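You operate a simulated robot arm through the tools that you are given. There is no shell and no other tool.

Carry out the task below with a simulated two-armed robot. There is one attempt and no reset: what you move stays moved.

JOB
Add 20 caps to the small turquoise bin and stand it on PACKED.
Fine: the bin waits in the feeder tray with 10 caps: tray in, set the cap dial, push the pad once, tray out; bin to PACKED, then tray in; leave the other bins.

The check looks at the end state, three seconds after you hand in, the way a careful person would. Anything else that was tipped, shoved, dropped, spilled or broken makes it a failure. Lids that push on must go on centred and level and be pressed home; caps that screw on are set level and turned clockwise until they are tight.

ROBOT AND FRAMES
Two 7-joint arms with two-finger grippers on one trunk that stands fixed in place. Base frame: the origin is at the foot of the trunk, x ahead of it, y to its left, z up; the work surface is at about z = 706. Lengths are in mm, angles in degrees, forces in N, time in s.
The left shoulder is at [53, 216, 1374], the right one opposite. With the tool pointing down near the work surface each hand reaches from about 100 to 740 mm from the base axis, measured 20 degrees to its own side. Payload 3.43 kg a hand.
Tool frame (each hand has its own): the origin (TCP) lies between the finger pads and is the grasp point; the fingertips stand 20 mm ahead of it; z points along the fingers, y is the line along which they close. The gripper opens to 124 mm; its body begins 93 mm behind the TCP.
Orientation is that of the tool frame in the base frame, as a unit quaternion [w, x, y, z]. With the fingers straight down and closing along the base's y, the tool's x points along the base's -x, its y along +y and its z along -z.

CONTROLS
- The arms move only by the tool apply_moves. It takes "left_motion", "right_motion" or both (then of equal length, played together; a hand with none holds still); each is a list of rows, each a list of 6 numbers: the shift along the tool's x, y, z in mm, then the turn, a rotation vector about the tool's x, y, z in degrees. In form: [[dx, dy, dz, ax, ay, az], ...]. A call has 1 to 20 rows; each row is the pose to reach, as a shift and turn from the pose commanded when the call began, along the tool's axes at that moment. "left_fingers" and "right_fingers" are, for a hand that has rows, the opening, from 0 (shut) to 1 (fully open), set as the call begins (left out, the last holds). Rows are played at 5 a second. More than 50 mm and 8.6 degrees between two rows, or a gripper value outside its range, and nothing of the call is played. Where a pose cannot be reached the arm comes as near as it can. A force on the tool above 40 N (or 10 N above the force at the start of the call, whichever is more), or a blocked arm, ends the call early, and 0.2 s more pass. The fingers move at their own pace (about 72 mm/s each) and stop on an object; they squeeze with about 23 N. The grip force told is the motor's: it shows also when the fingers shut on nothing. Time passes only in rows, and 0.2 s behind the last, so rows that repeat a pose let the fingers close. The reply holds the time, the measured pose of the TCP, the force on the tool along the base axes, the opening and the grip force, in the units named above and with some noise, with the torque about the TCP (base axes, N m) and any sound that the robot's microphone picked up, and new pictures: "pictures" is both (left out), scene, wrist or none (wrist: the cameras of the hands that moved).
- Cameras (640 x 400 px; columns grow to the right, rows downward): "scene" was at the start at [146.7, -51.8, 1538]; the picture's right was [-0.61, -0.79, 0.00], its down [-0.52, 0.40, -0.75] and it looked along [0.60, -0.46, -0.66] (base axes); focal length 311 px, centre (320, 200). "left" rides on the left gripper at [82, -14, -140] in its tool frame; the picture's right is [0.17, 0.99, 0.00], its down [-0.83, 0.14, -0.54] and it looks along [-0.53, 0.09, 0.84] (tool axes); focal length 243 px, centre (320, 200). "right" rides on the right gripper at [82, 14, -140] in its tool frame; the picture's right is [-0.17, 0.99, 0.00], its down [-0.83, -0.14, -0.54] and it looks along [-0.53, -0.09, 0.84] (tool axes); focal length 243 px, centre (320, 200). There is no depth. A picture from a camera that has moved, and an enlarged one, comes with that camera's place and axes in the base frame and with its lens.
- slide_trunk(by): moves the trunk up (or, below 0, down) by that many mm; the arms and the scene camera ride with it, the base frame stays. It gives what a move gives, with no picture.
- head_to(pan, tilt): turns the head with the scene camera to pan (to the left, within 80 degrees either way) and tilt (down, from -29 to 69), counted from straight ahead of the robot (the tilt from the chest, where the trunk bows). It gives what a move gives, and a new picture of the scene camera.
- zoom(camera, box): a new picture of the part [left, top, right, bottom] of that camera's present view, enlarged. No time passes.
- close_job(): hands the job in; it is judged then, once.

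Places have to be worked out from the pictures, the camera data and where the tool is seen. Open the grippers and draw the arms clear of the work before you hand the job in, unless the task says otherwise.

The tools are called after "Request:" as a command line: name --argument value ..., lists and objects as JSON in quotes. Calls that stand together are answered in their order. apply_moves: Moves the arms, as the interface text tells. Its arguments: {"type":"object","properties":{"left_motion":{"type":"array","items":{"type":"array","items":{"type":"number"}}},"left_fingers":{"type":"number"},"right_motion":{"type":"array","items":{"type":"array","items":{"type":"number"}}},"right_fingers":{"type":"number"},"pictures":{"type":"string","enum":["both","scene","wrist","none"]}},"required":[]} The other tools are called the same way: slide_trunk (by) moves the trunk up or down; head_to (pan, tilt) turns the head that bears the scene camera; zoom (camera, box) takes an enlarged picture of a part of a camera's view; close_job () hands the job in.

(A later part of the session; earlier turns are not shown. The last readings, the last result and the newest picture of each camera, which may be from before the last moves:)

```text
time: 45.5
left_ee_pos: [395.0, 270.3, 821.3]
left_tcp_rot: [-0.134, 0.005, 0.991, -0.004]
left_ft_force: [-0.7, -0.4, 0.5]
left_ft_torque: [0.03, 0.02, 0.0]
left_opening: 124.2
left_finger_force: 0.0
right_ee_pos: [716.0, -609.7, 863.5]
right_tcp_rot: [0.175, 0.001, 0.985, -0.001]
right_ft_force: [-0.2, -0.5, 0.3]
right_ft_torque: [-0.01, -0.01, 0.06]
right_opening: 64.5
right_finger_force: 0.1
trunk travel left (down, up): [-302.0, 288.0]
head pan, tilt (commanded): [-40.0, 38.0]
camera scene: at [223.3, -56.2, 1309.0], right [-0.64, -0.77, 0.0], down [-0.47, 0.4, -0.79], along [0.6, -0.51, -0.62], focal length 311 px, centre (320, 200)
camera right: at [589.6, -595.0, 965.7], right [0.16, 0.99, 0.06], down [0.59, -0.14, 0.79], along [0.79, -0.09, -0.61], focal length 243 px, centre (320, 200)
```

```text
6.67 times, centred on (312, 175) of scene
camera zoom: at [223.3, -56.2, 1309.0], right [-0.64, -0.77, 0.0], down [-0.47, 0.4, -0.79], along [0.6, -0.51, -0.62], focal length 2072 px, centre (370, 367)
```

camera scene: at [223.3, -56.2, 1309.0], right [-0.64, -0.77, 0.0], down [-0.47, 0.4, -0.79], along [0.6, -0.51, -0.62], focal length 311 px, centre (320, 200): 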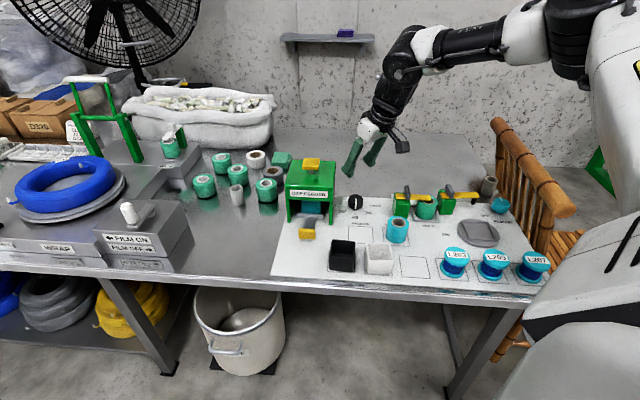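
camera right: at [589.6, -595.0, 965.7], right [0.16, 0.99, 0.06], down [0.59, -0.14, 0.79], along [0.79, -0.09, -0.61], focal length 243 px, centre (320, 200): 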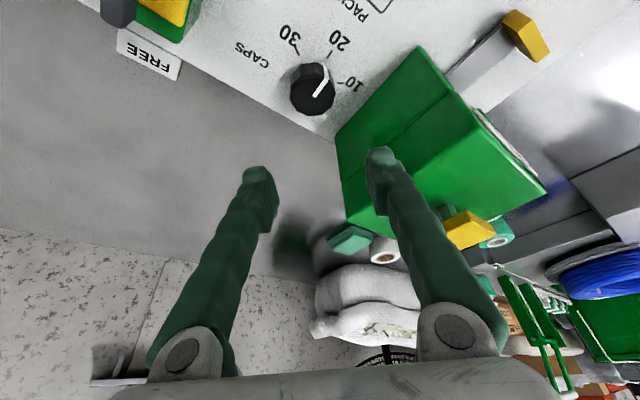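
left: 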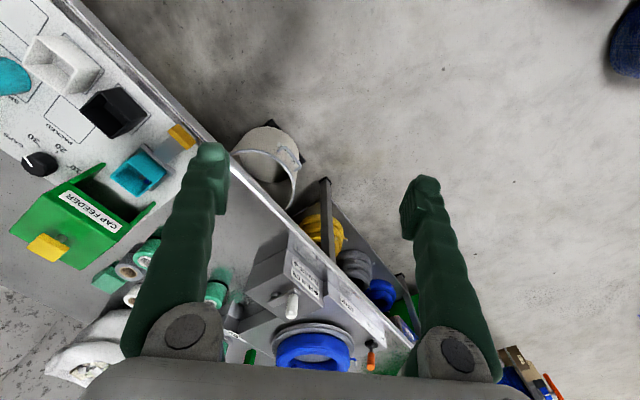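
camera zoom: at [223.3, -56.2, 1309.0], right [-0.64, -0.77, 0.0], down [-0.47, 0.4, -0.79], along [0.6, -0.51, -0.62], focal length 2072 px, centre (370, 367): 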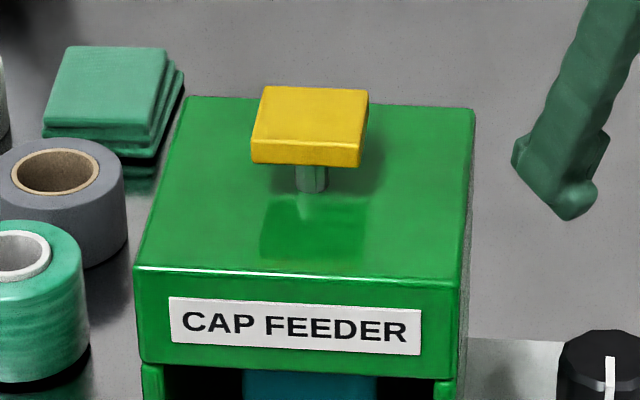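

The pad's top centre is at roughly (794,−504) and z≈866 on a 50 mm square. I'll raise the hand, shut the fingers and hover over the pad at TCP z≈933.

Request:
apply_moves --right_motion '[[-12, 0, -33, 0, 0, 0], [-24.1, 0, -65.7, 0, 0, 0], [-41, 26.5, -59.5, 0, 0, 0], [-58, 53, -53.4, 0, 0, 0], [-75, 79.5, -47.2, 0, 0, 0], [-91.2, 105.9, -41.1, 0, 0, 0], [-91.2, 105.9, -41.1, 0, 0, 0]]' --right_fingers 0 --pictures "both"

Request:
zoom --camera "scene" --box '[270, 120, 370, 220]'

Request:
zoom --camera "right" --box '[220, 80, 420, 230]'

```text
time: 47.1
left_ee_pos: [394.1, 270.9, 821.3]
left_tcp_rot: [-0.134, 0.005, 0.991, -0.005]
left_ft_force: [0.0, 0.4, 0.9]
left_ft_torque: [0.02, -0.03, 0.03]
left_opening: 124.0
left_finger_force: 0.1
right_ee_pos: [788.2, -504.6, 935.2]
right_tcp_rot: [0.176, 0.0, 0.984, -0.001]
right_ft_force: [-0.1, 0.2, -0.2]
right_ft_torque: [0.04, -0.02, -0.01]
right_opening: 0.0
right_finger_force: 23.2
trunk travel left (down, up): [-302.0, 288.0]
head pan, tilt (commanded): [-40.0, 38.0]
camera scene: at [222.0, -56.2, 1309.3], right [-0.64, -0.77, 0.0], down [-0.47, 0.4, -0.79], along [0.6, -0.51, -0.62], focal length 311 px, centre (320, 200)
camera right: at [663.3, -489.7, 1036.7], right [0.16, 0.99, 0.06], down [0.59, -0.14, 0.79], along [0.79, -0.09, -0.61], focal length 243 px, centre (320, 200)
```

scene: 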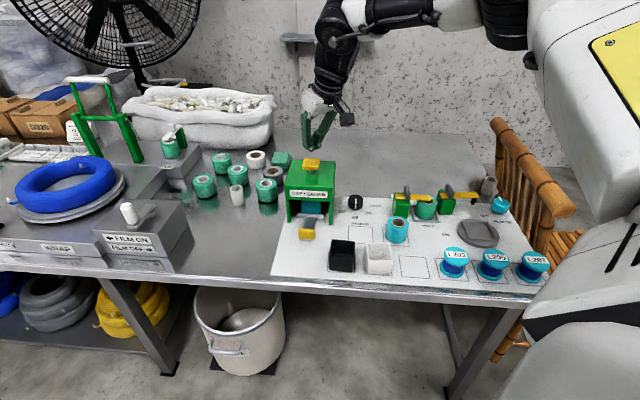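
right: 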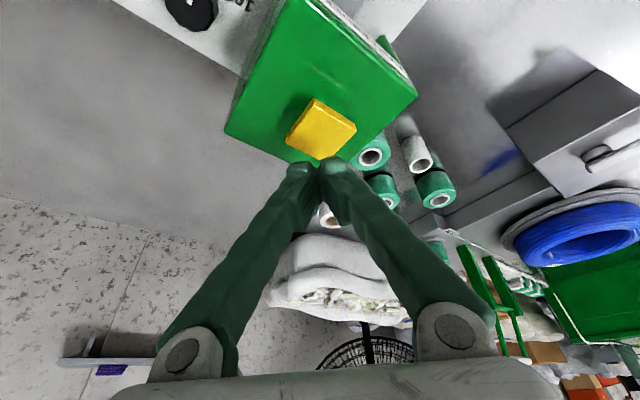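

```text
4.00 times, centred on (320, 170) of scene
camera zoom: at [222.0, -56.2, 1309.3], right [-0.64, -0.77, 0.0], down [-0.47, 0.4, -0.79], along [0.6, -0.51, -0.62], focal length 1243 px, centre (320, 320)
```

zoom: 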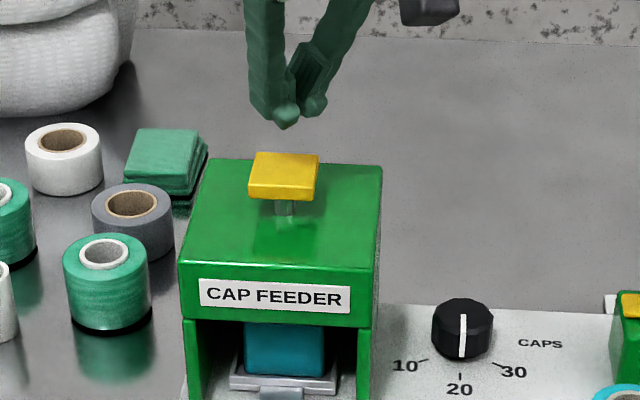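

```text
2.67 times, centred on (320, 155) of right
camera zoom: at [663.3, -489.7, 1036.7], right [0.16, 0.99, 0.06], down [0.59, -0.14, 0.79], along [0.79, -0.09, -0.61], focal length 647 px, centre (320, 320)
```

zoom: 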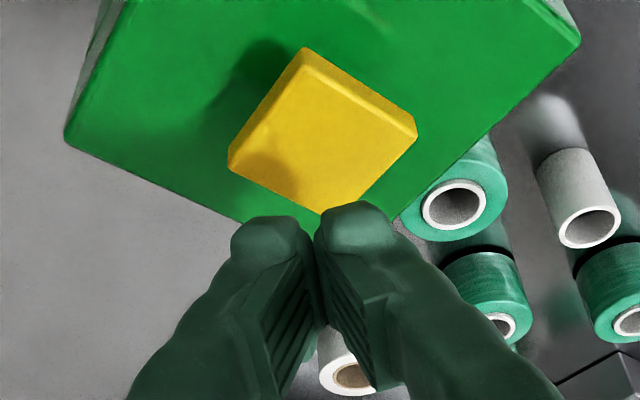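

The fingertips are centred over the pad to within a few millimetres. I'll come straight down in small steps to about TCP z≈879 and watch for contact force and sounds.

Request:
apply_moves --right_motion '[[9.7, 2.6, 17.8, 0, 0, 0], [15.9, 2.6, 34.7, 0, 0, 0], [18, 2.6, 40.3, 0, 0, 0], [19.3, 2.6, 44.1, 0, 0, 0], [20.7, 2.6, 47.8, 0, 0, 0], [22.1, 2.6, 51.6, 0, 0, 0]]' --pictures "both"

Request:
zoom --camera "scene" --box '[270, 120, 370, 220]'

```text
time: 48.5
left_ee_pos: [394.0, 270.4, 822.3]
left_tcp_rot: [-0.134, 0.006, 0.991, -0.005]
left_ft_force: [0.2, 0.0, -1.0]
left_ft_torque: [-0.02, 0.02, 0.03]
left_opening: 124.1
left_finger_force: 0.1
right_ee_pos: [784.7, -501.9, 880.7]
right_tcp_rot: [0.176, -0.001, 0.984, -0.002]
right_ft_force: [-0.1, 1.8, 3.6]
right_ft_torque: [0.01, -0.03, -0.02]
right_opening: 5.8
right_finger_force: 34.7
trunk travel left (down, up): [-302.0, 288.0]
head pan, tilt (commanded): [-40.0, 38.0]
heard: click
camera scene: at [222.2, -55.2, 1309.3], right [-0.64, -0.77, 0.0], down [-0.47, 0.4, -0.79], along [0.6, -0.51, -0.62], focal length 311 px, centre (320, 200)
camera right: at [659.1, -486.1, 980.8], right [0.15, 0.99, 0.06], down [0.59, -0.14, 0.79], along [0.79, -0.09, -0.61], focal length 243 px, centre (320, 200)
```

scene: 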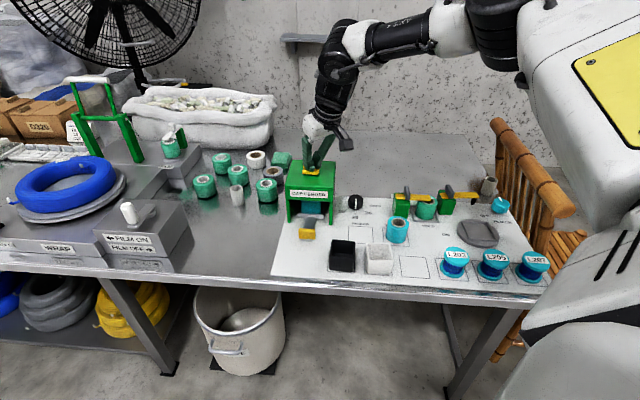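
right: 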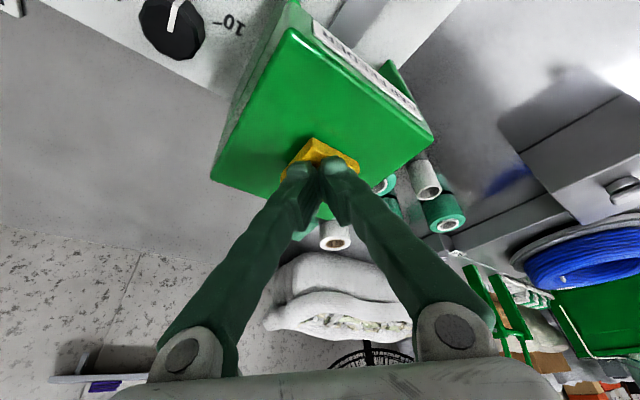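

```text
4.00 times, centred on (320, 170) of scene
camera zoom: at [222.2, -55.2, 1309.3], right [-0.64, -0.77, 0.0], down [-0.47, 0.4, -0.79], along [0.6, -0.51, -0.62], focal length 1243 px, centre (320, 320)
```

zoom: 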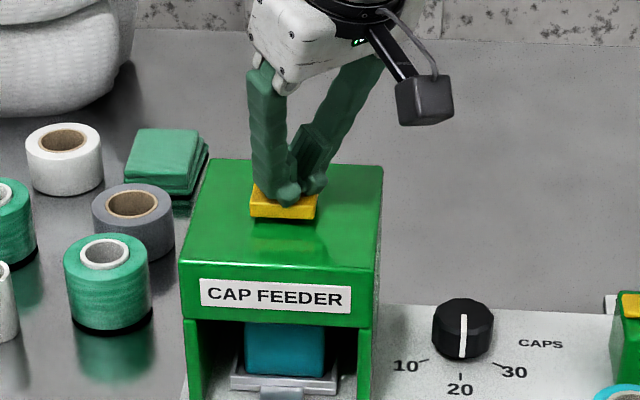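

A click was heard with the pad pressed down. I'll lift straight off without pressing again.

Request:
apply_moves --right_motion '[[-6, 0, -16, 0, 0, 0], [-16, 0, -44, 0, 0, 0], [-27.6, 0, -75, 0, 0, 0], [-27.6, 0, -75, 0, 0, 0]]' --right_fingers 0 --pictures "both"

Request:
zoom --camera "scene" --box '[270, 150, 370, 250]'

```text
time: 49.5
left_ee_pos: [396.0, 270.7, 821.4]
left_tcp_rot: [-0.134, 0.005, 0.991, -0.005]
left_ft_force: [0.2, 0.1, 0.6]
left_ft_torque: [0.01, 0.01, -0.02]
left_opening: 124.0
left_finger_force: 0.1
right_ee_pos: [784.5, -504.0, 957.9]
right_tcp_rot: [0.175, 0.0, 0.985, 0.0]
right_ft_force: [-0.2, 0.3, -0.8]
right_ft_torque: [-0.01, -0.02, -0.02]
right_opening: 0.0
right_finger_force: 34.3
trunk travel left (down, up): [-302.0, 288.0]
head pan, tilt (commanded): [-40.0, 38.0]
camera scene: at [223.0, -56.0, 1309.0], right [-0.64, -0.77, 0.0], down [-0.47, 0.4, -0.79], along [0.6, -0.51, -0.62], focal length 311 px, centre (320, 200)
camera right: at [659.3, -488.3, 1059.5], right [0.16, 0.99, 0.06], down [0.59, -0.14, 0.79], along [0.79, -0.09, -0.61], focal length 243 px, centre (320, 200)
```

scene: 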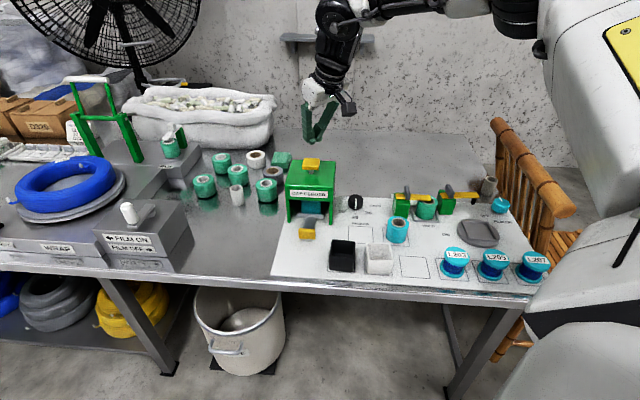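
right: 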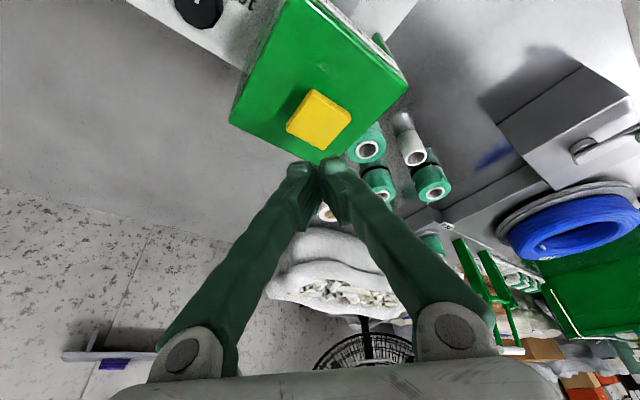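

```text
4.00 times, centred on (320, 200) of scene
camera zoom: at [223.0, -56.0, 1309.0], right [-0.64, -0.77, 0.0], down [-0.47, 0.4, -0.79], along [0.6, -0.51, -0.62], focal length 1243 px, centre (320, 200)
```

zoom: 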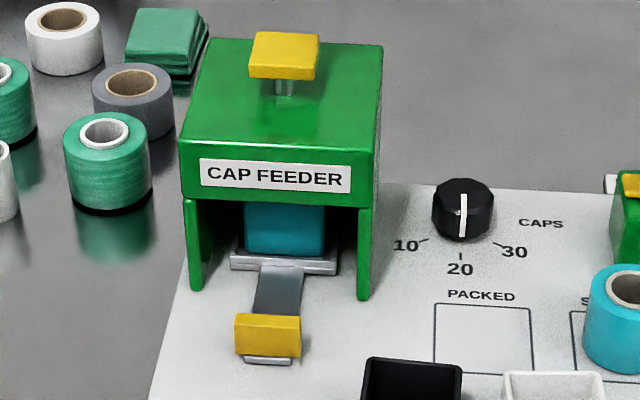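

The pad sprang back up and the tray is still in. I'll back the hand away from above the feeder, then raise the trunk 140 mm to the height that worked for the tab.

Request:
apply_moves --right_motion '[[33.7, -7, -12.4, 0, 0, 0], [67.5, -14.5, -24.8, 0, 0, 0], [101, -22, -37.2, 0, 0, 0], [135, -29, -49.6, 0, 0, 0], [135, -29, -49.6, 0, 0, 0]]' --pictures "none"

Request:
slide_trunk --by 140

```text
time: 50.7
left_ee_pos: [395.7, 269.5, 821.3]
left_tcp_rot: [-0.135, 0.006, 0.991, -0.006]
left_ft_force: [-0.7, -0.4, 0.3]
left_ft_torque: [0.01, 0.04, -0.01]
left_opening: 124.2
left_finger_force: 0.0
right_ee_pos: [641.4, -531.7, 958.1]
right_tcp_rot: [0.175, 0.0, 0.985, -0.002]
right_ft_force: [-0.4, -0.8, 0.2]
right_ft_torque: [0.0, 0.01, 0.02]
right_opening: 0.0
right_finger_force: 34.2
trunk travel left (down, up): [-302.0, 288.0]
head pan, tilt (commanded): [-40.0, 38.0]
```

```text
time: 52.4
left_ee_pos: [394.6, 269.6, 960.8]
left_tcp_rot: [-0.135, 0.005, 0.991, -0.006]
left_ft_force: [0.1, 0.9, -0.3]
left_ft_torque: [0.01, 0.01, 0.01]
left_opening: 124.1
left_finger_force: 0.2
right_ee_pos: [641.3, -532.7, 1097.6]
right_tcp_rot: [0.176, 0.0, 0.984, -0.001]
right_ft_force: [0.2, 0.7, -0.1]
right_ft_torque: [-0.03, 0.0, 0.02]
right_opening: 0.1
right_finger_force: 34.4
trunk travel left (down, up): [-442.0, 148.0]
head pan, tilt (commanded): [-40.0, 38.0]
```

Now I'll bring the hand to hover over the tab at (705,−413,863) with the earlier tab orientation and the fingers at 40 mm.

Request:
apply_moves --right_motion '[[3, 17, 34.6, -0.7, -0.6, -6.6], [6, 34.2, 69.2, -1.3, -1.3, -13.2], [9, 51.3, 103.8, -2, -1.9, -19.8], [12, 68.4, 138.4, -2.7, -2.5, -26.3], [15, 85.5, 173, -3.4, -3.1, -32.9], [18, 102.6, 207.6, -4, -3.8, -39.5], [20.8, 119.7, 242.3, -4.7, -4.4, -46.1], [20.8, 119.7, 242.3, -4.7, -4.4, -46.1]]' --right_fingers 0.33 --pictures "both"

Request:
zoom --camera "right" --box '[200, 60, 440, 240]'

```text
time: 54.1
left_ee_pos: [394.7, 270.4, 960.3]
left_tcp_rot: [-0.133, 0.005, 0.991, -0.006]
left_ft_force: [-0.6, 0.2, -0.5]
left_ft_torque: [-0.01, -0.01, 0.02]
left_opening: 124.2
left_finger_force: 0.0
right_ee_pos: [705.3, -412.1, 863.7]
right_tcp_rot: [0.198, -0.392, 0.898, -0.03]
right_ft_force: [0.3, -0.1, 0.7]
right_ft_torque: [-0.05, -0.02, 0.02]
right_opening: 40.9
right_finger_force: 0.1
trunk travel left (down, up): [-442.0, 148.0]
head pan, tilt (commanded): [-40.0, 38.0]
camera scene: at [186.0, -55.6, 1449.7], right [-0.64, -0.77, 0.0], down [-0.47, 0.4, -0.79], along [0.6, -0.51, -0.62], focal length 311 px, centre (320, 200)
camera right: at [593.0, -474.2, 961.1], right [-0.58, 0.8, -0.15], down [0.4, 0.45, 0.8], along [0.71, 0.41, -0.58], focal length 243 px, centre (320, 200)
```

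scene: 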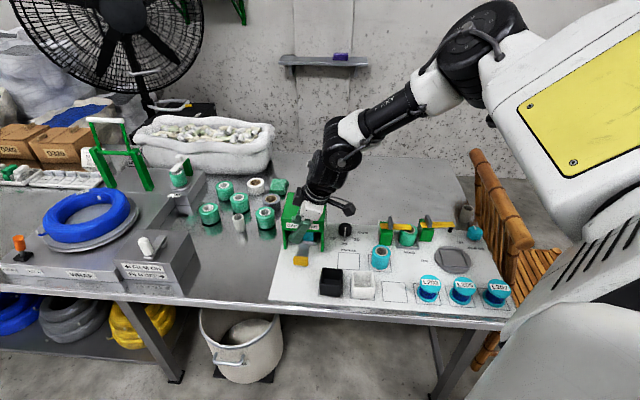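
right: 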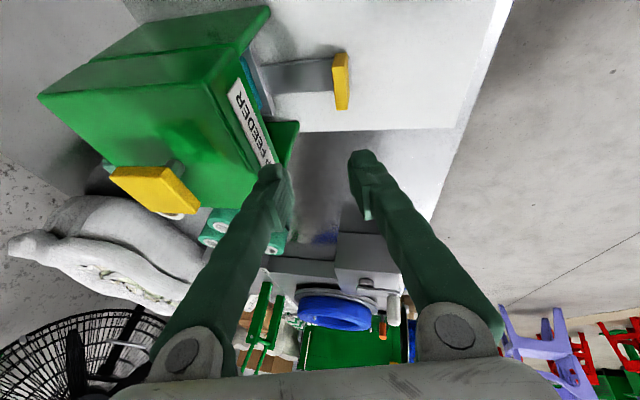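

```text
2.22 times, centred on (320, 150) of right
camera zoom: at [593.0, -474.2, 961.1], right [-0.58, 0.8, -0.15], down [0.4, 0.45, 0.8], along [0.71, 0.41, -0.58], focal length 539 px, centre (320, 311)
```

zoom: 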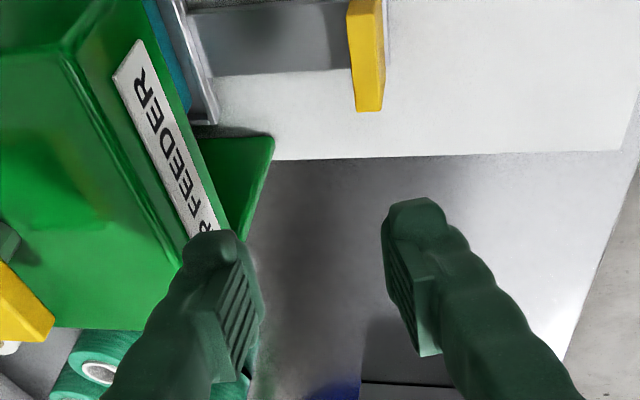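

The pose matches the one I lifted from. I'll descend straight down 120 mm to straddle the tab again.

Request:
apply_moves --right_motion '[[13.3, 8.3, 36.8, 0, 0, 0], [26.6, 16.5, 73.6, 0, 0, 0], [33.3, 20.7, 92, 0, 0, 0], [40, 24.8, 110.4, 0, 0, 0], [40, 24.8, 110.4, 0, 0, 0]]' --right_fingers 0.33 --pictures "wrist"

Request:
zoom --camera "right" --box '[200, 60, 440, 240]'

```text
time: 55.4
left_ee_pos: [393.6, 270.6, 960.3]
left_tcp_rot: [-0.133, 0.005, 0.991, -0.006]
left_ft_force: [0.6, 0.7, 0.1]
left_ft_torque: [-0.03, -0.04, 0.04]
left_opening: 123.7
left_finger_force: 0.1
right_ee_pos: [704.7, -412.7, 743.2]
right_tcp_rot: [0.199, -0.391, 0.898, -0.031]
right_ft_force: [-0.4, 0.4, -0.1]
right_ft_torque: [-0.02, 0.02, -0.02]
right_opening: 40.8
right_finger_force: 0.0
trunk travel left (down, up): [-442.0, 148.0]
head pan, tilt (commanded): [-40.0, 38.0]
camera right: at [592.0, -474.0, 840.4], right [-0.58, 0.8, -0.15], down [0.4, 0.44, 0.8], along [0.71, 0.4, -0.58], focal length 243 px, centre (320, 200)
```

right: 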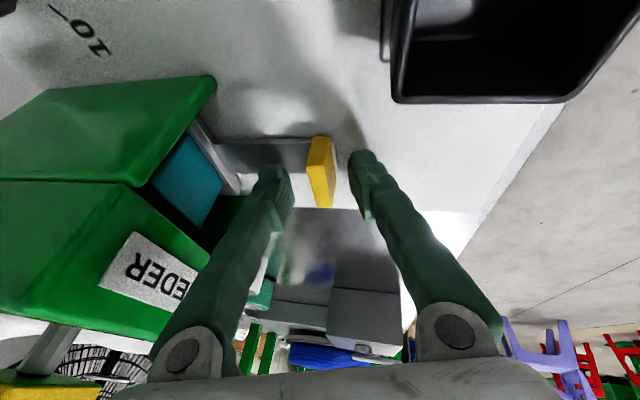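

```text
2.22 times, centred on (320, 150) of right
camera zoom: at [592.0, -474.0, 840.4], right [-0.58, 0.8, -0.15], down [0.4, 0.44, 0.8], along [0.71, 0.4, -0.58], focal length 539 px, centre (320, 311)
```

zoom: 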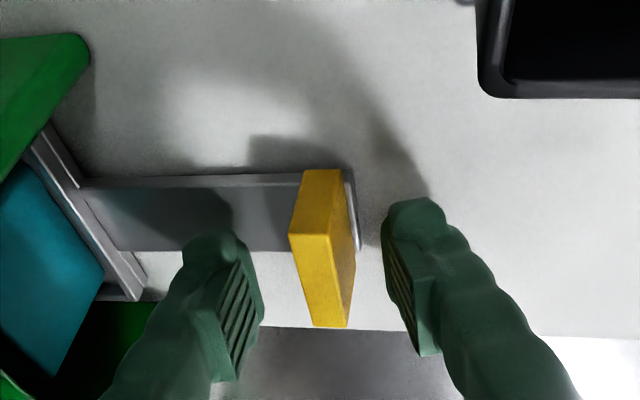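

The tab is straddled. I'll narrow the fingers to 18 mm and pull the tray out smoothly, first 60 mm.

Request:
apply_moves --right_motion '[[0, 0, 0, 0, 0, 0], [0, 0, 0, 0, 0, 0], [-0.3, 3.9, -0.8, 0, 0, 0], [-0.7, 9.8, -1.9, 0, 0, 0], [-1.3, 17.6, -3.5, 0, 0, 0], [-1.9, 26.4, -5.3, 0, 0, 0], [-2.6, 35.2, -7, 0, 0, 0], [-3.2, 44, -8.8, 0, 0, 0], [-3.8, 52.9, -10.5, 0, 0, 0], [-4.3, 58.7, -11.7, 0, 0, 0], [-4.3, 58.7, -11.7, 0, 0, 0]]' --right_fingers 0.145 --pictures "both"

```text
time: 57.8
left_ee_pos: [394.2, 270.8, 961.4]
left_tcp_rot: [-0.135, 0.005, 0.991, -0.005]
left_ft_force: [0.3, 1.1, -0.4]
left_ft_torque: [0.01, 0.0, -0.02]
left_opening: 124.1
left_finger_force: 0.2
right_ee_pos: [663.8, -370.8, 744.8]
right_tcp_rot: [0.197, -0.393, 0.898, -0.03]
right_ft_force: [0.2, -0.2, 0.4]
right_ft_torque: [-0.02, -0.01, -0.03]
right_opening: 17.8
right_finger_force: 0.0
trunk travel left (down, up): [-442.0, 148.0]
head pan, tilt (commanded): [-40.0, 38.0]
camera scene: at [186.9, -55.6, 1449.5], right [-0.64, -0.77, 0.0], down [-0.47, 0.4, -0.79], along [0.6, -0.51, -0.62], focal length 311 px, centre (320, 200)
camera right: at [551.0, -432.9, 842.0], right [-0.58, 0.8, -0.15], down [0.4, 0.44, 0.8], along [0.71, 0.4, -0.58], focal length 243 px, centre (320, 200)
```

scene: 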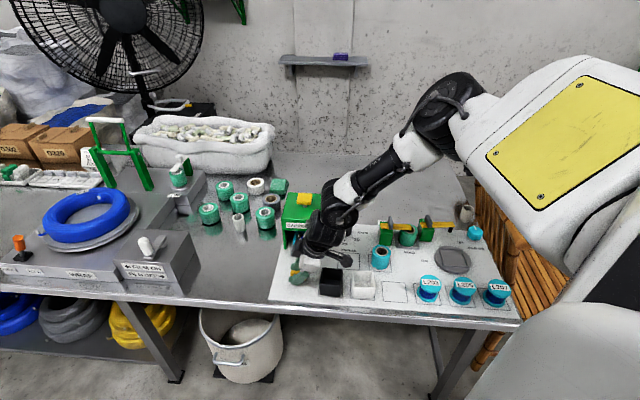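
right: 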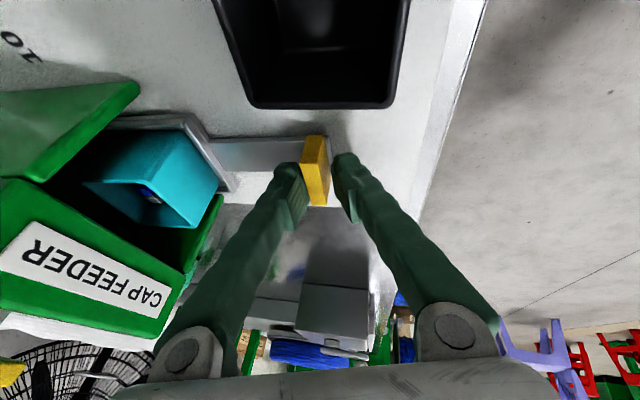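

The tray is following. I'll pull another 60 mm.

Request:
apply_moves --right_motion '[[-0.4, 5.9, -1.2, 0, 0, 0], [-1, 13.7, -2.7, 0, 0, 0], [-1.6, 22.5, -4.5, 0, 0, 0], [-2.3, 31.3, -6.2, 0, 0, 0], [-2.9, 40.1, -8, 0, 0, 0], [-3.6, 49, -9.7, 0, 0, 0], [-4.1, 55.8, -11.1, 0, 0, 0], [-4.4, 59.7, -11.9, 0, 0, 0], [-4.4, 59.7, -11.9, 0, 0, 0]]' --right_fingers 0.145 --pictures "both"

```text
time: 59.8
left_ee_pos: [394.2, 270.7, 960.7]
left_tcp_rot: [-0.133, 0.006, 0.991, -0.004]
left_ft_force: [0.9, -0.5, -0.2]
left_ft_torque: [-0.01, 0.01, 0.01]
left_opening: 124.2
left_finger_force: 0.1
right_ee_pos: [620.9, -327.0, 742.5]
right_tcp_rot: [0.197, -0.392, 0.898, -0.03]
right_ft_force: [-1.1, 0.8, -0.2]
right_ft_torque: [0.03, -0.03, 0.04]
right_opening: 18.3
right_finger_force: 0.0
trunk travel left (down, up): [-442.0, 148.0]
head pan, tilt (commanded): [-40.0, 38.0]
camera scene: at [186.9, -55.6, 1449.5], right [-0.64, -0.77, 0.0], down [-0.47, 0.4, -0.79], along [0.6, -0.51, -0.62], focal length 311 px, centre (320, 200)
camera right: at [507.1, -389.0, 840.4], right [-0.58, 0.8, -0.15], down [0.4, 0.44, 0.8], along [0.71, 0.4, -0.58], focal length 243 px, centre (320, 200)
```

scene: 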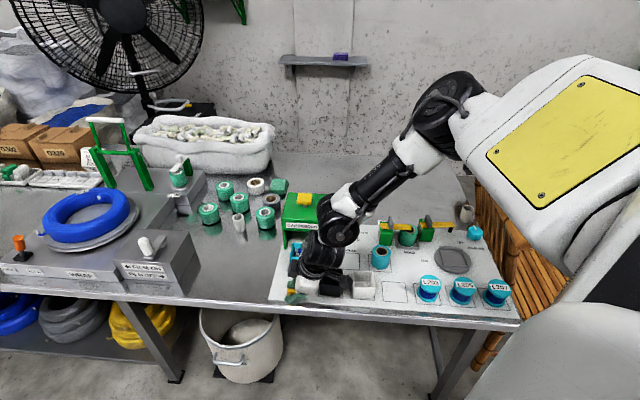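
right: 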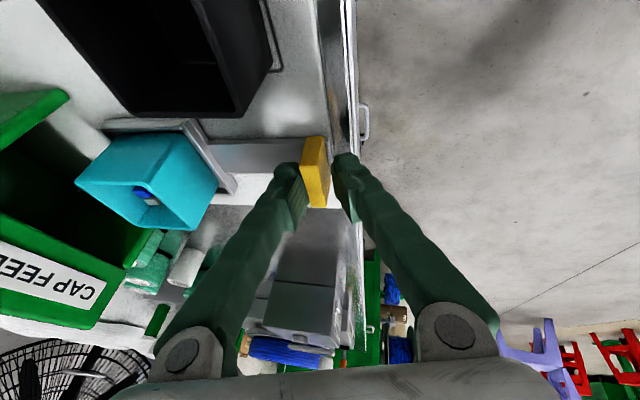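

About 15 mm remain to the original out position. I'll pull slowly until I feel the stop.

Request:
apply_moves --right_motion '[[-0.2, 2.9, -0.6, 0, 0, 0], [-0.4, 5.9, -1.2, 0, 0, 0], [-0.6, 8.8, -1.7, 0, 0, 0], [-0.9, 11.7, -2.3, 0, 0, 0], [-1.1, 14.7, -2.9, 0, 0, 0], [-1.2, 16.6, -3.3, 0, 0, 0], [-1.2, 16.6, -3.3, 0, 0, 0]]' --right_fingers 0.145 --pictures "wrist"

```text
time: 61.4
left_ee_pos: [393.8, 271.0, 961.4]
left_tcp_rot: [-0.134, 0.005, 0.991, -0.005]
left_ft_force: [-0.3, 0.1, 1.3]
left_ft_torque: [-0.02, 0.0, 0.04]
left_opening: 124.0
left_finger_force: 0.2
right_ee_pos: [608.2, -315.5, 743.1]
right_tcp_rot: [0.199, -0.392, 0.898, -0.031]
right_ft_force: [3.5, -2.0, 0.7]
right_ft_torque: [-0.01, -0.03, -0.08]
right_opening: 20.7
right_finger_force: 2.6
trunk travel left (down, up): [-442.0, 148.0]
head pan, tilt (commanded): [-40.0, 38.0]
camera right: at [495.5, -378.2, 840.7], right [-0.58, 0.8, -0.15], down [0.4, 0.44, 0.8], along [0.71, 0.4, -0.58], focal length 243 px, centre (320, 200)
```

right: 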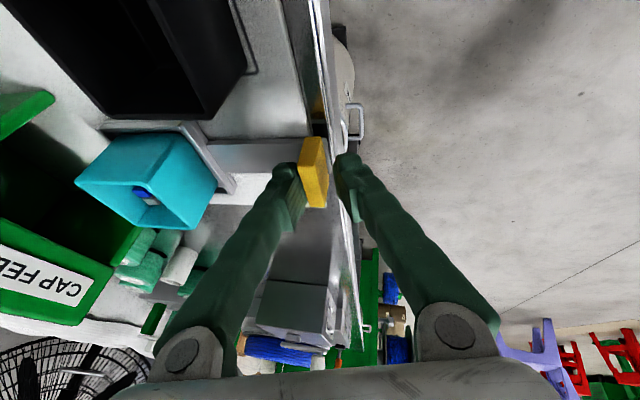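

A few newtons and a slight finger spread show the tray at its out stop. I'll open the fingers, then lift up and look into the bin.

Request:
apply_moves --right_motion '[[0.2, -3, 0.6, 0, 0, 0], [0.2, -3, 0.6, 0, 0, 0], [0.2, -3, 0.6, 0, 0, 0], [-13, -11.3, -36, 0, 0, 0], [-26.4, -19.5, -73, 0, 0, 0], [-39.7, -27.8, -110, 0, 0, 0], [-49.7, -34, -138, 0, 0, 0], [-49.7, -34, -138, 0, 0, 0]]' --right_fingers 0.4 --pictures "both"

Request:
zoom --camera "right" --box '[120, 40, 360, 200]'

Request:
zoom --camera "scene" --box '[265, 220, 345, 310]'

```text
time: 63.1
left_ee_pos: [394.5, 270.9, 960.9]
left_tcp_rot: [-0.134, 0.005, 0.991, -0.005]
left_ft_force: [0.1, 0.0, 0.4]
left_ft_torque: [0.0, -0.01, 0.01]
left_opening: 123.8
left_finger_force: 0.1
right_ee_pos: [611.2, -318.5, 893.7]
right_tcp_rot: [0.198, -0.393, 0.898, -0.03]
right_ft_force: [0.2, 0.0, 0.0]
right_ft_torque: [0.01, -0.02, -0.01]
right_opening: 49.6
right_finger_force: 0.1
trunk travel left (down, up): [-442.0, 148.0]
head pan, tilt (commanded): [-40.0, 38.0]
camera scene: at [187.5, -55.9, 1449.4], right [-0.64, -0.77, 0.0], down [-0.47, 0.4, -0.79], along [0.6, -0.51, -0.62], focal length 311 px, centre (320, 200)
camera right: at [497.7, -380.0, 991.1], right [-0.58, 0.8, -0.15], down [0.4, 0.44, 0.8], along [0.71, 0.4, -0.58], focal length 243 px, centre (320, 200)
```

scene: 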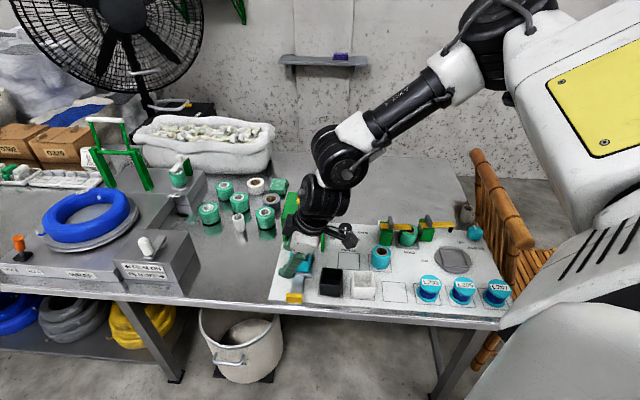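
right: 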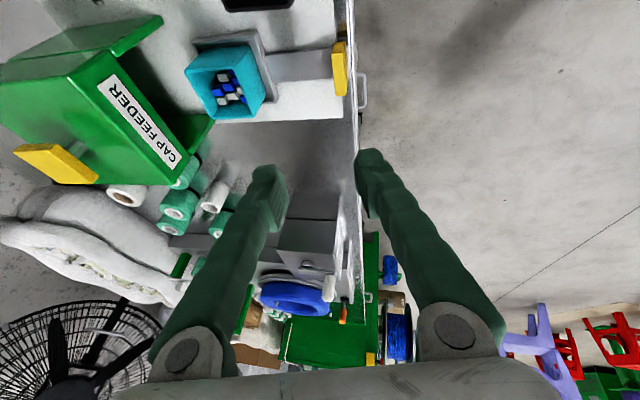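

```text
2.50 times, centred on (240, 120) of right
camera zoom: at [497.7, -380.0, 991.1], right [-0.58, 0.8, -0.15], down [0.4, 0.44, 0.8], along [0.71, 0.4, -0.58], focal length 606 px, centre (520, 400)
```

zoom: 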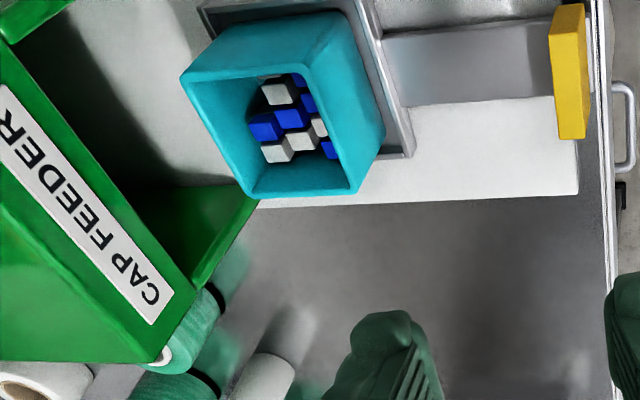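

```text
4.44 times, centred on (305, 265) of scene
camera zoom: at [187.5, -55.9, 1449.4], right [-0.64, -0.77, 0.0], down [-0.47, 0.4, -0.79], along [0.6, -0.51, -0.62], focal length 1381 px, centre (387, -89)
```

zoom: 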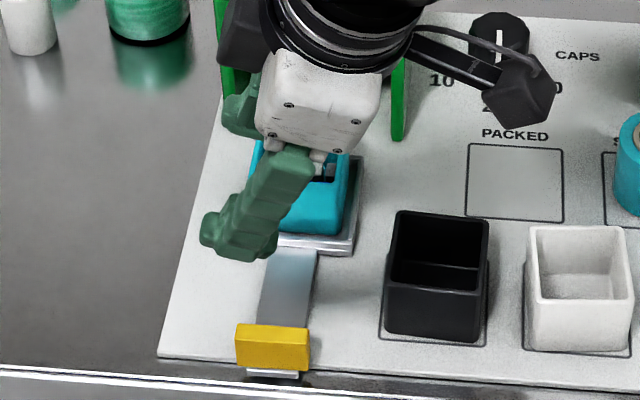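

The bin now holds clearly more caps. Its rim measures N=757–815, E=−233 to −177, so the centre is at N≈787, E≈−205. I'll bring the hand above it with the fingers closing along N, no lean toward the feeder, opened to 70 mm.

Request:
apply_moves --right_motion '[[4.6, -30.7, 9, -2.8, 0, 1], [9.2, -61.3, 17.9, -5.6, 0, 2], [13.8, -92, 26.9, -8.4, 0, 3], [18.4, -122.6, 35.8, -11.2, -0.1, 4.1], [18.4, -122.6, 35.8, -11.2, -0.1, 4.1]]' --right_fingers 0.565 --pictures "both"

Request:
zoom --camera "right" --box '[180, 40, 440, 220]'

Request:
zoom --camera "scene" --box '[265, 180, 365, 300]'

```text
time: 64.3
left_ee_pos: [394.2, 270.8, 961.2]
left_tcp_rot: [-0.133, 0.005, 0.991, -0.005]
left_ft_force: [-0.2, 0.7, -0.3]
left_ft_torque: [0.0, 0.0, 0.01]
left_opening: 124.0
left_finger_force: 0.2
right_ee_pos: [700.8, -412.7, 881.0]
right_tcp_rot: [0.16, -0.378, 0.909, 0.065]
right_ft_force: [0.7, 0.3, 0.1]
right_ft_torque: [0.01, -0.01, 0.02]
right_opening: 70.0
right_finger_force: 0.1
trunk travel left (down, up): [-442.0, 148.0]
head pan, tilt (commanded): [-40.0, 38.0]
camera scene: at [186.1, -55.2, 1449.7], right [-0.64, -0.77, 0.0], down [-0.47, 0.4, -0.79], along [0.6, -0.51, -0.62], focal length 311 px, centre (320, 200)
camera right: at [601.5, -488.7, 982.5], right [-0.59, 0.81, 0.05], down [0.52, 0.33, 0.79], along [0.62, 0.49, -0.61], focal length 243 px, centre (320, 200)
```

scene: 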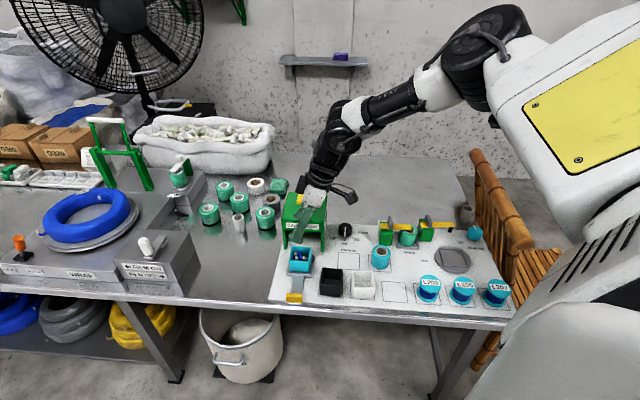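
right: 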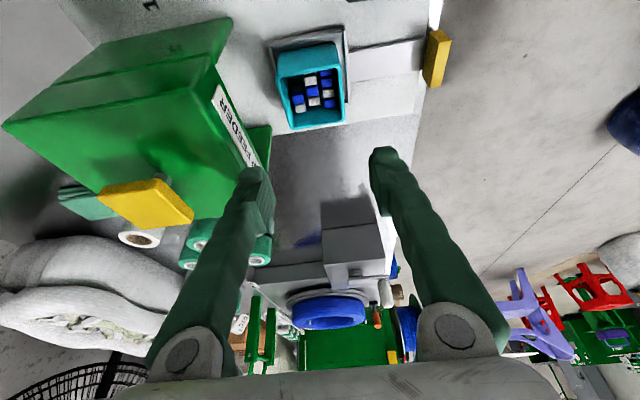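

```text
2.22 times, centred on (310, 130) of right
camera zoom: at [601.5, -488.7, 982.5], right [-0.59, 0.81, 0.05], down [0.52, 0.33, 0.79], along [0.62, 0.49, -0.61], focal length 539 px, centre (342, 356)
```

zoom: 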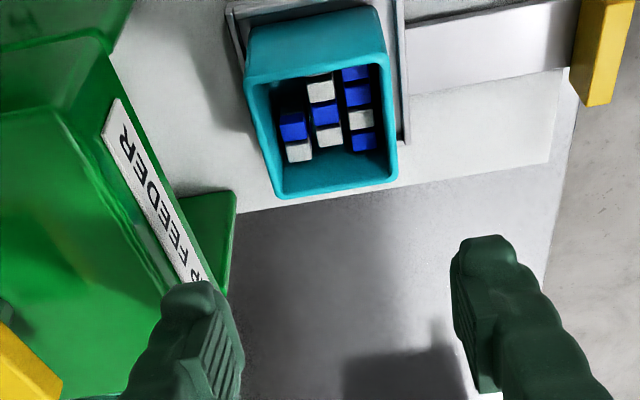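

```text
3.33 times, centred on (315, 240) of scene
camera zoom: at [186.1, -55.2, 1449.7], right [-0.64, -0.77, 0.0], down [-0.47, 0.4, -0.79], along [0.6, -0.51, -0.62], focal length 1036 px, centre (337, 67)
```

zoom: 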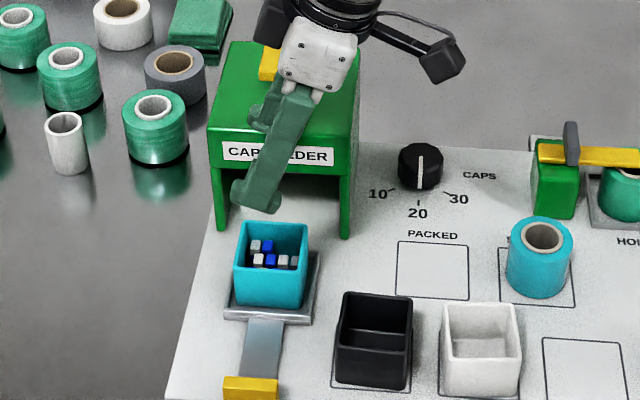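

The TCP is centred on the bin within about 1 mm along N. I'll descend to z≈800 first and check the clearance between the far finger and the feeder lip.

Request:
apply_moves --right_motion '[[8, 0.1, 25, 0, 0, 0], [16.5, 0.1, 49.5, 0, 0, 0], [24.9, 0.2, 74.1, 0, 0, 0], [24.9, 0.2, 74.1, 0, 0, 0]]' --right_fingers 0.565 --pictures "both"

Request:
zoom --camera "right" --box '[140, 80, 440, 300]'

Request:
zoom --camera "scene" --box '[275, 200, 345, 280]'

```text
time: 65.3
left_ee_pos: [394.1, 270.1, 961.7]
left_tcp_rot: [-0.133, 0.005, 0.991, -0.005]
left_ft_force: [0.3, -0.1, 0.8]
left_ft_torque: [0.0, 0.02, 0.03]
left_opening: 123.9
left_finger_force: 0.1
right_ee_pos: [700.9, -410.1, 801.1]
right_tcp_rot: [0.16, -0.378, 0.91, 0.064]
right_ft_force: [0.6, 0.8, -0.3]
right_ft_torque: [-0.02, -0.03, 0.03]
right_opening: 70.1
right_finger_force: 0.1
trunk travel left (down, up): [-442.0, 148.0]
head pan, tilt (commanded): [-40.0, 38.0]
camera scene: at [186.5, -55.5, 1449.6], right [-0.64, -0.77, 0.0], down [-0.47, 0.4, -0.79], along [0.6, -0.51, -0.62], focal length 311 px, centre (320, 200)
camera right: at [602.2, -486.5, 904.2], right [-0.59, 0.81, 0.05], down [0.52, 0.33, 0.79], along [0.62, 0.49, -0.61], focal length 243 px, centre (320, 200)
```

scene: 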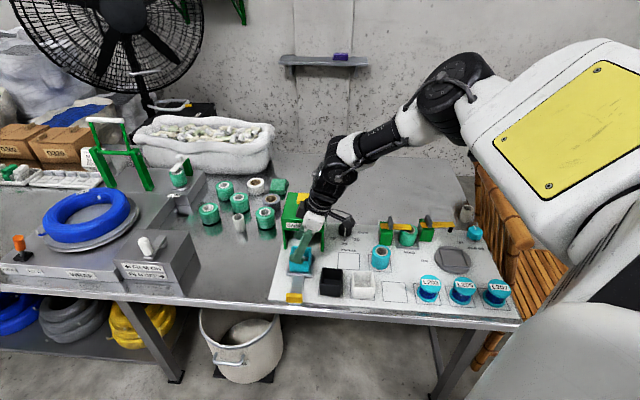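
right: 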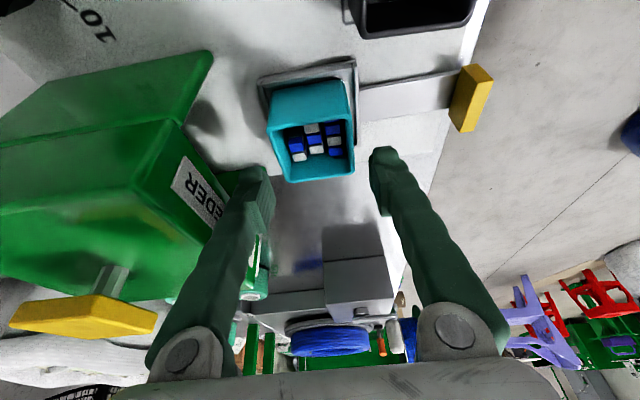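

```text
1.82 times, centred on (290, 190) of right
camera zoom: at [602.2, -486.5, 904.2], right [-0.59, 0.81, 0.05], down [0.52, 0.33, 0.79], along [0.62, 0.49, -0.61], focal length 441 px, centre (374, 218)
```

zoom: 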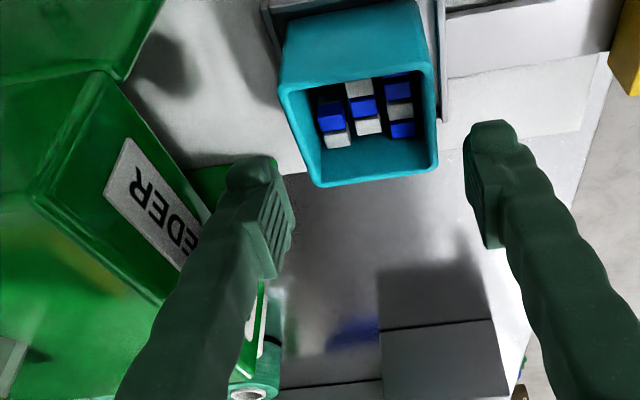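

```text
5.00 times, centred on (310, 240) of scene
camera zoom: at [186.5, -55.5, 1449.6], right [-0.64, -0.77, 0.0], down [-0.47, 0.4, -0.79], along [0.6, -0.51, -0.62], focal length 1554 px, centre (370, 0)
```

zoom: 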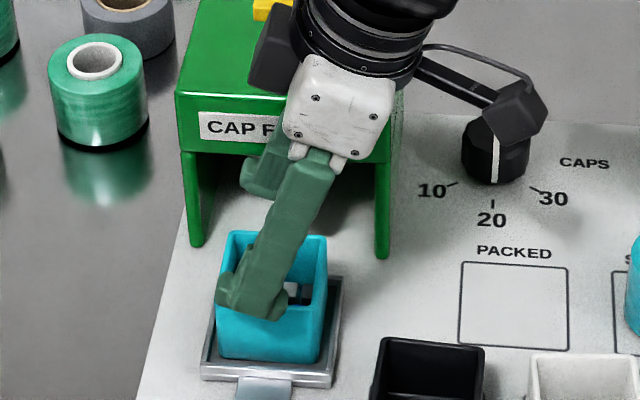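

The bin is centred between the fingers, and the feeder lip looks clear. I'll descend the remaining 43 mm in small steps.

Request:
apply_moves --right_motion '[[3.7, -0.3, 10.1, 0, 0, 0], [7.3, -0.6, 20.2, 0, 0, 0], [11, -0.9, 30.2, 0, 0, 0], [14.6, -1, 40.3, 0, 0, 0], [14.6, -1, 40.3, 0, 0, 0]]' --right_fingers 0.565 --pictures "both"

Request:
zoom --camera "right" --box '[140, 80, 440, 300]'

Request:
zoom --camera "scene" --box '[275, 200, 345, 280]'

```text
time: 66.5
left_ee_pos: [395.3, 270.5, 960.9]
left_tcp_rot: [-0.134, 0.006, 0.991, -0.005]
left_ft_force: [0.3, -0.8, -0.2]
left_ft_torque: [0.03, -0.04, -0.01]
left_opening: 123.9
left_finger_force: 0.0
right_ee_pos: [699.9, -410.6, 759.8]
right_tcp_rot: [0.161, -0.378, 0.91, 0.065]
right_ft_force: [0.1, -0.2, 0.0]
right_ft_torque: [-0.01, -0.01, 0.01]
right_opening: 70.2
right_finger_force: 0.0
trunk travel left (down, up): [-442.0, 148.0]
head pan, tilt (commanded): [-40.0, 38.0]
camera scene: at [186.7, -55.5, 1449.6], right [-0.64, -0.77, 0.0], down [-0.47, 0.4, -0.79], along [0.6, -0.51, -0.62], focal length 311 px, centre (320, 200)
camera right: at [601.6, -487.2, 862.2], right [-0.59, 0.81, 0.05], down [0.52, 0.33, 0.79], along [0.62, 0.49, -0.61], focal length 243 px, centre (320, 200)
```

scene: 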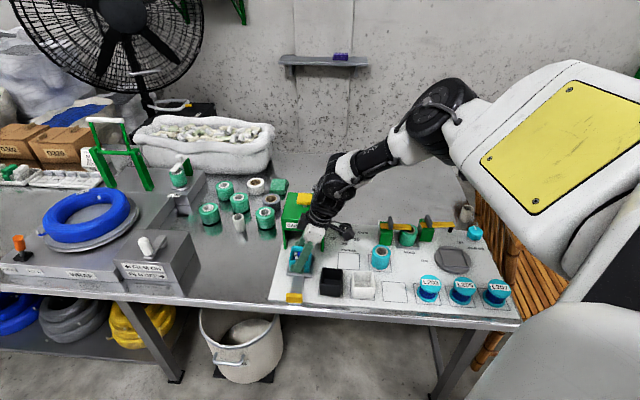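
right: 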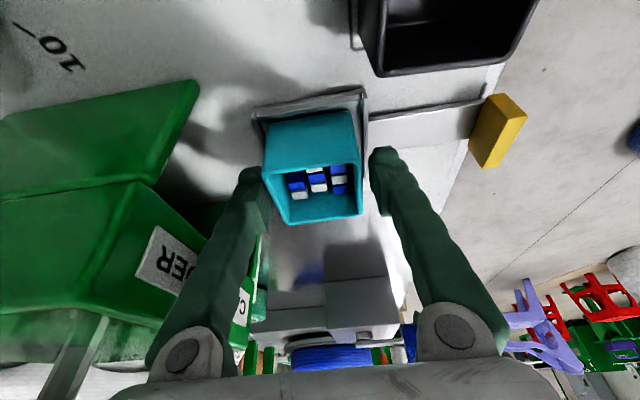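

```text
1.82 times, centred on (290, 190) of right
camera zoom: at [601.6, -487.2, 862.2], right [-0.59, 0.81, 0.05], down [0.52, 0.33, 0.79], along [0.62, 0.49, -0.61], focal length 441 px, centre (374, 218)
```

zoom: 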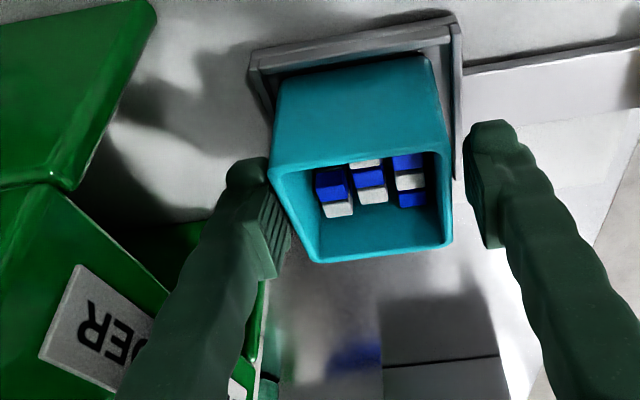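

```text
5.00 times, centred on (310, 240) of scene
camera zoom: at [186.7, -55.5, 1449.6], right [-0.64, -0.77, 0.0], down [-0.47, 0.4, -0.79], along [0.6, -0.51, -0.62], focal length 1554 px, centre (370, 0)
```

zoom: 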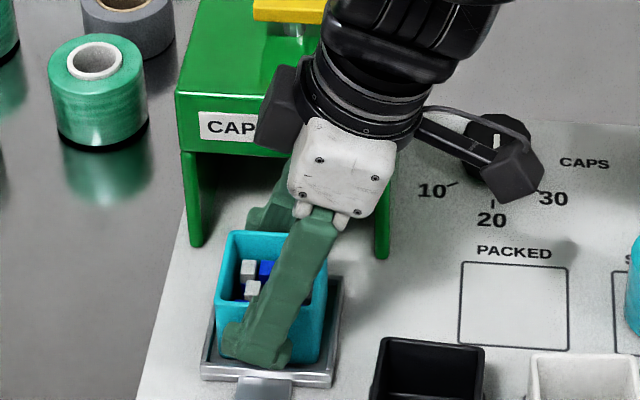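

The fingers straddle the bin, with no contact force. I'll close them on it, with a 1.5 mm correction toward the feeder.

Request:
apply_moves --right_motion '[[0, -1.5, 0, 0, 0, 0], [0, -1.5, 0, 0, 0, 0], [0, -1.5, 0, 0, 0, 0], [0, -1.5, 0, 0, 0, 0]]' --right_fingers 0.35 --pictures "wrist"

Request:
zoom --camera "right" --box '[140, 80, 440, 300]'

```text
time: 67.5
left_ee_pos: [394.9, 269.9, 961.7]
left_tcp_rot: [-0.134, 0.005, 0.991, -0.005]
left_ft_force: [0.0, -1.0, 1.0]
left_ft_torque: [0.01, 0.0, 0.0]
left_opening: 124.1
left_finger_force: 0.1
right_ee_pos: [701.1, -412.4, 760.0]
right_tcp_rot: [0.16, -0.378, 0.91, 0.064]
right_ft_force: [0.2, 0.9, 1.0]
right_ft_torque: [0.0, -0.03, -0.02]
right_opening: 58.6
right_finger_force: 23.1
trunk travel left (down, up): [-442.0, 148.0]
head pan, tilt (commanded): [-40.0, 38.0]
camera right: at [602.9, -488.4, 862.3], right [-0.59, 0.81, 0.05], down [0.52, 0.33, 0.79], along [0.62, 0.49, -0.61], focal length 243 px, centre (320, 200)
```

right: 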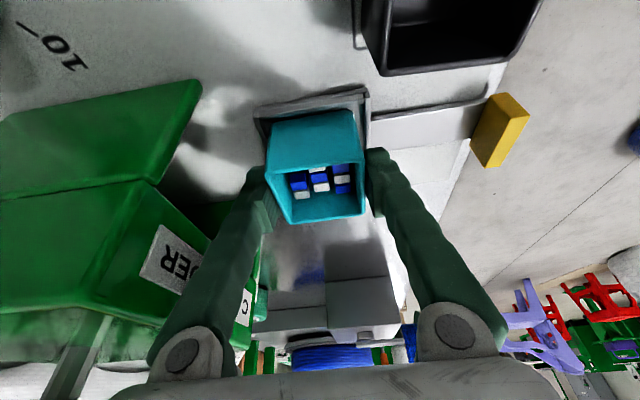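

```text
1.82 times, centred on (290, 190) of right
camera zoom: at [602.9, -488.4, 862.3], right [-0.59, 0.81, 0.05], down [0.52, 0.33, 0.79], along [0.62, 0.49, -0.61], focal length 441 px, centre (374, 218)
```

zoom: 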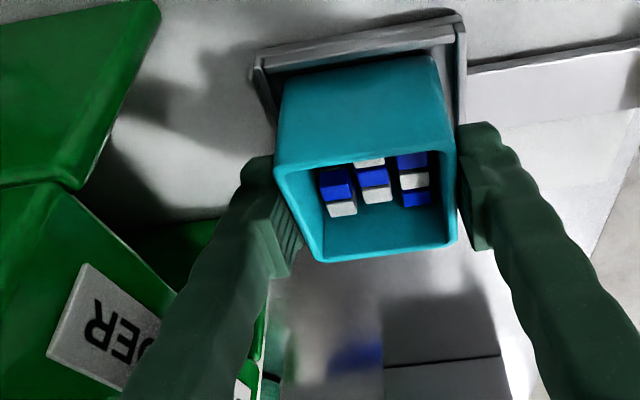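

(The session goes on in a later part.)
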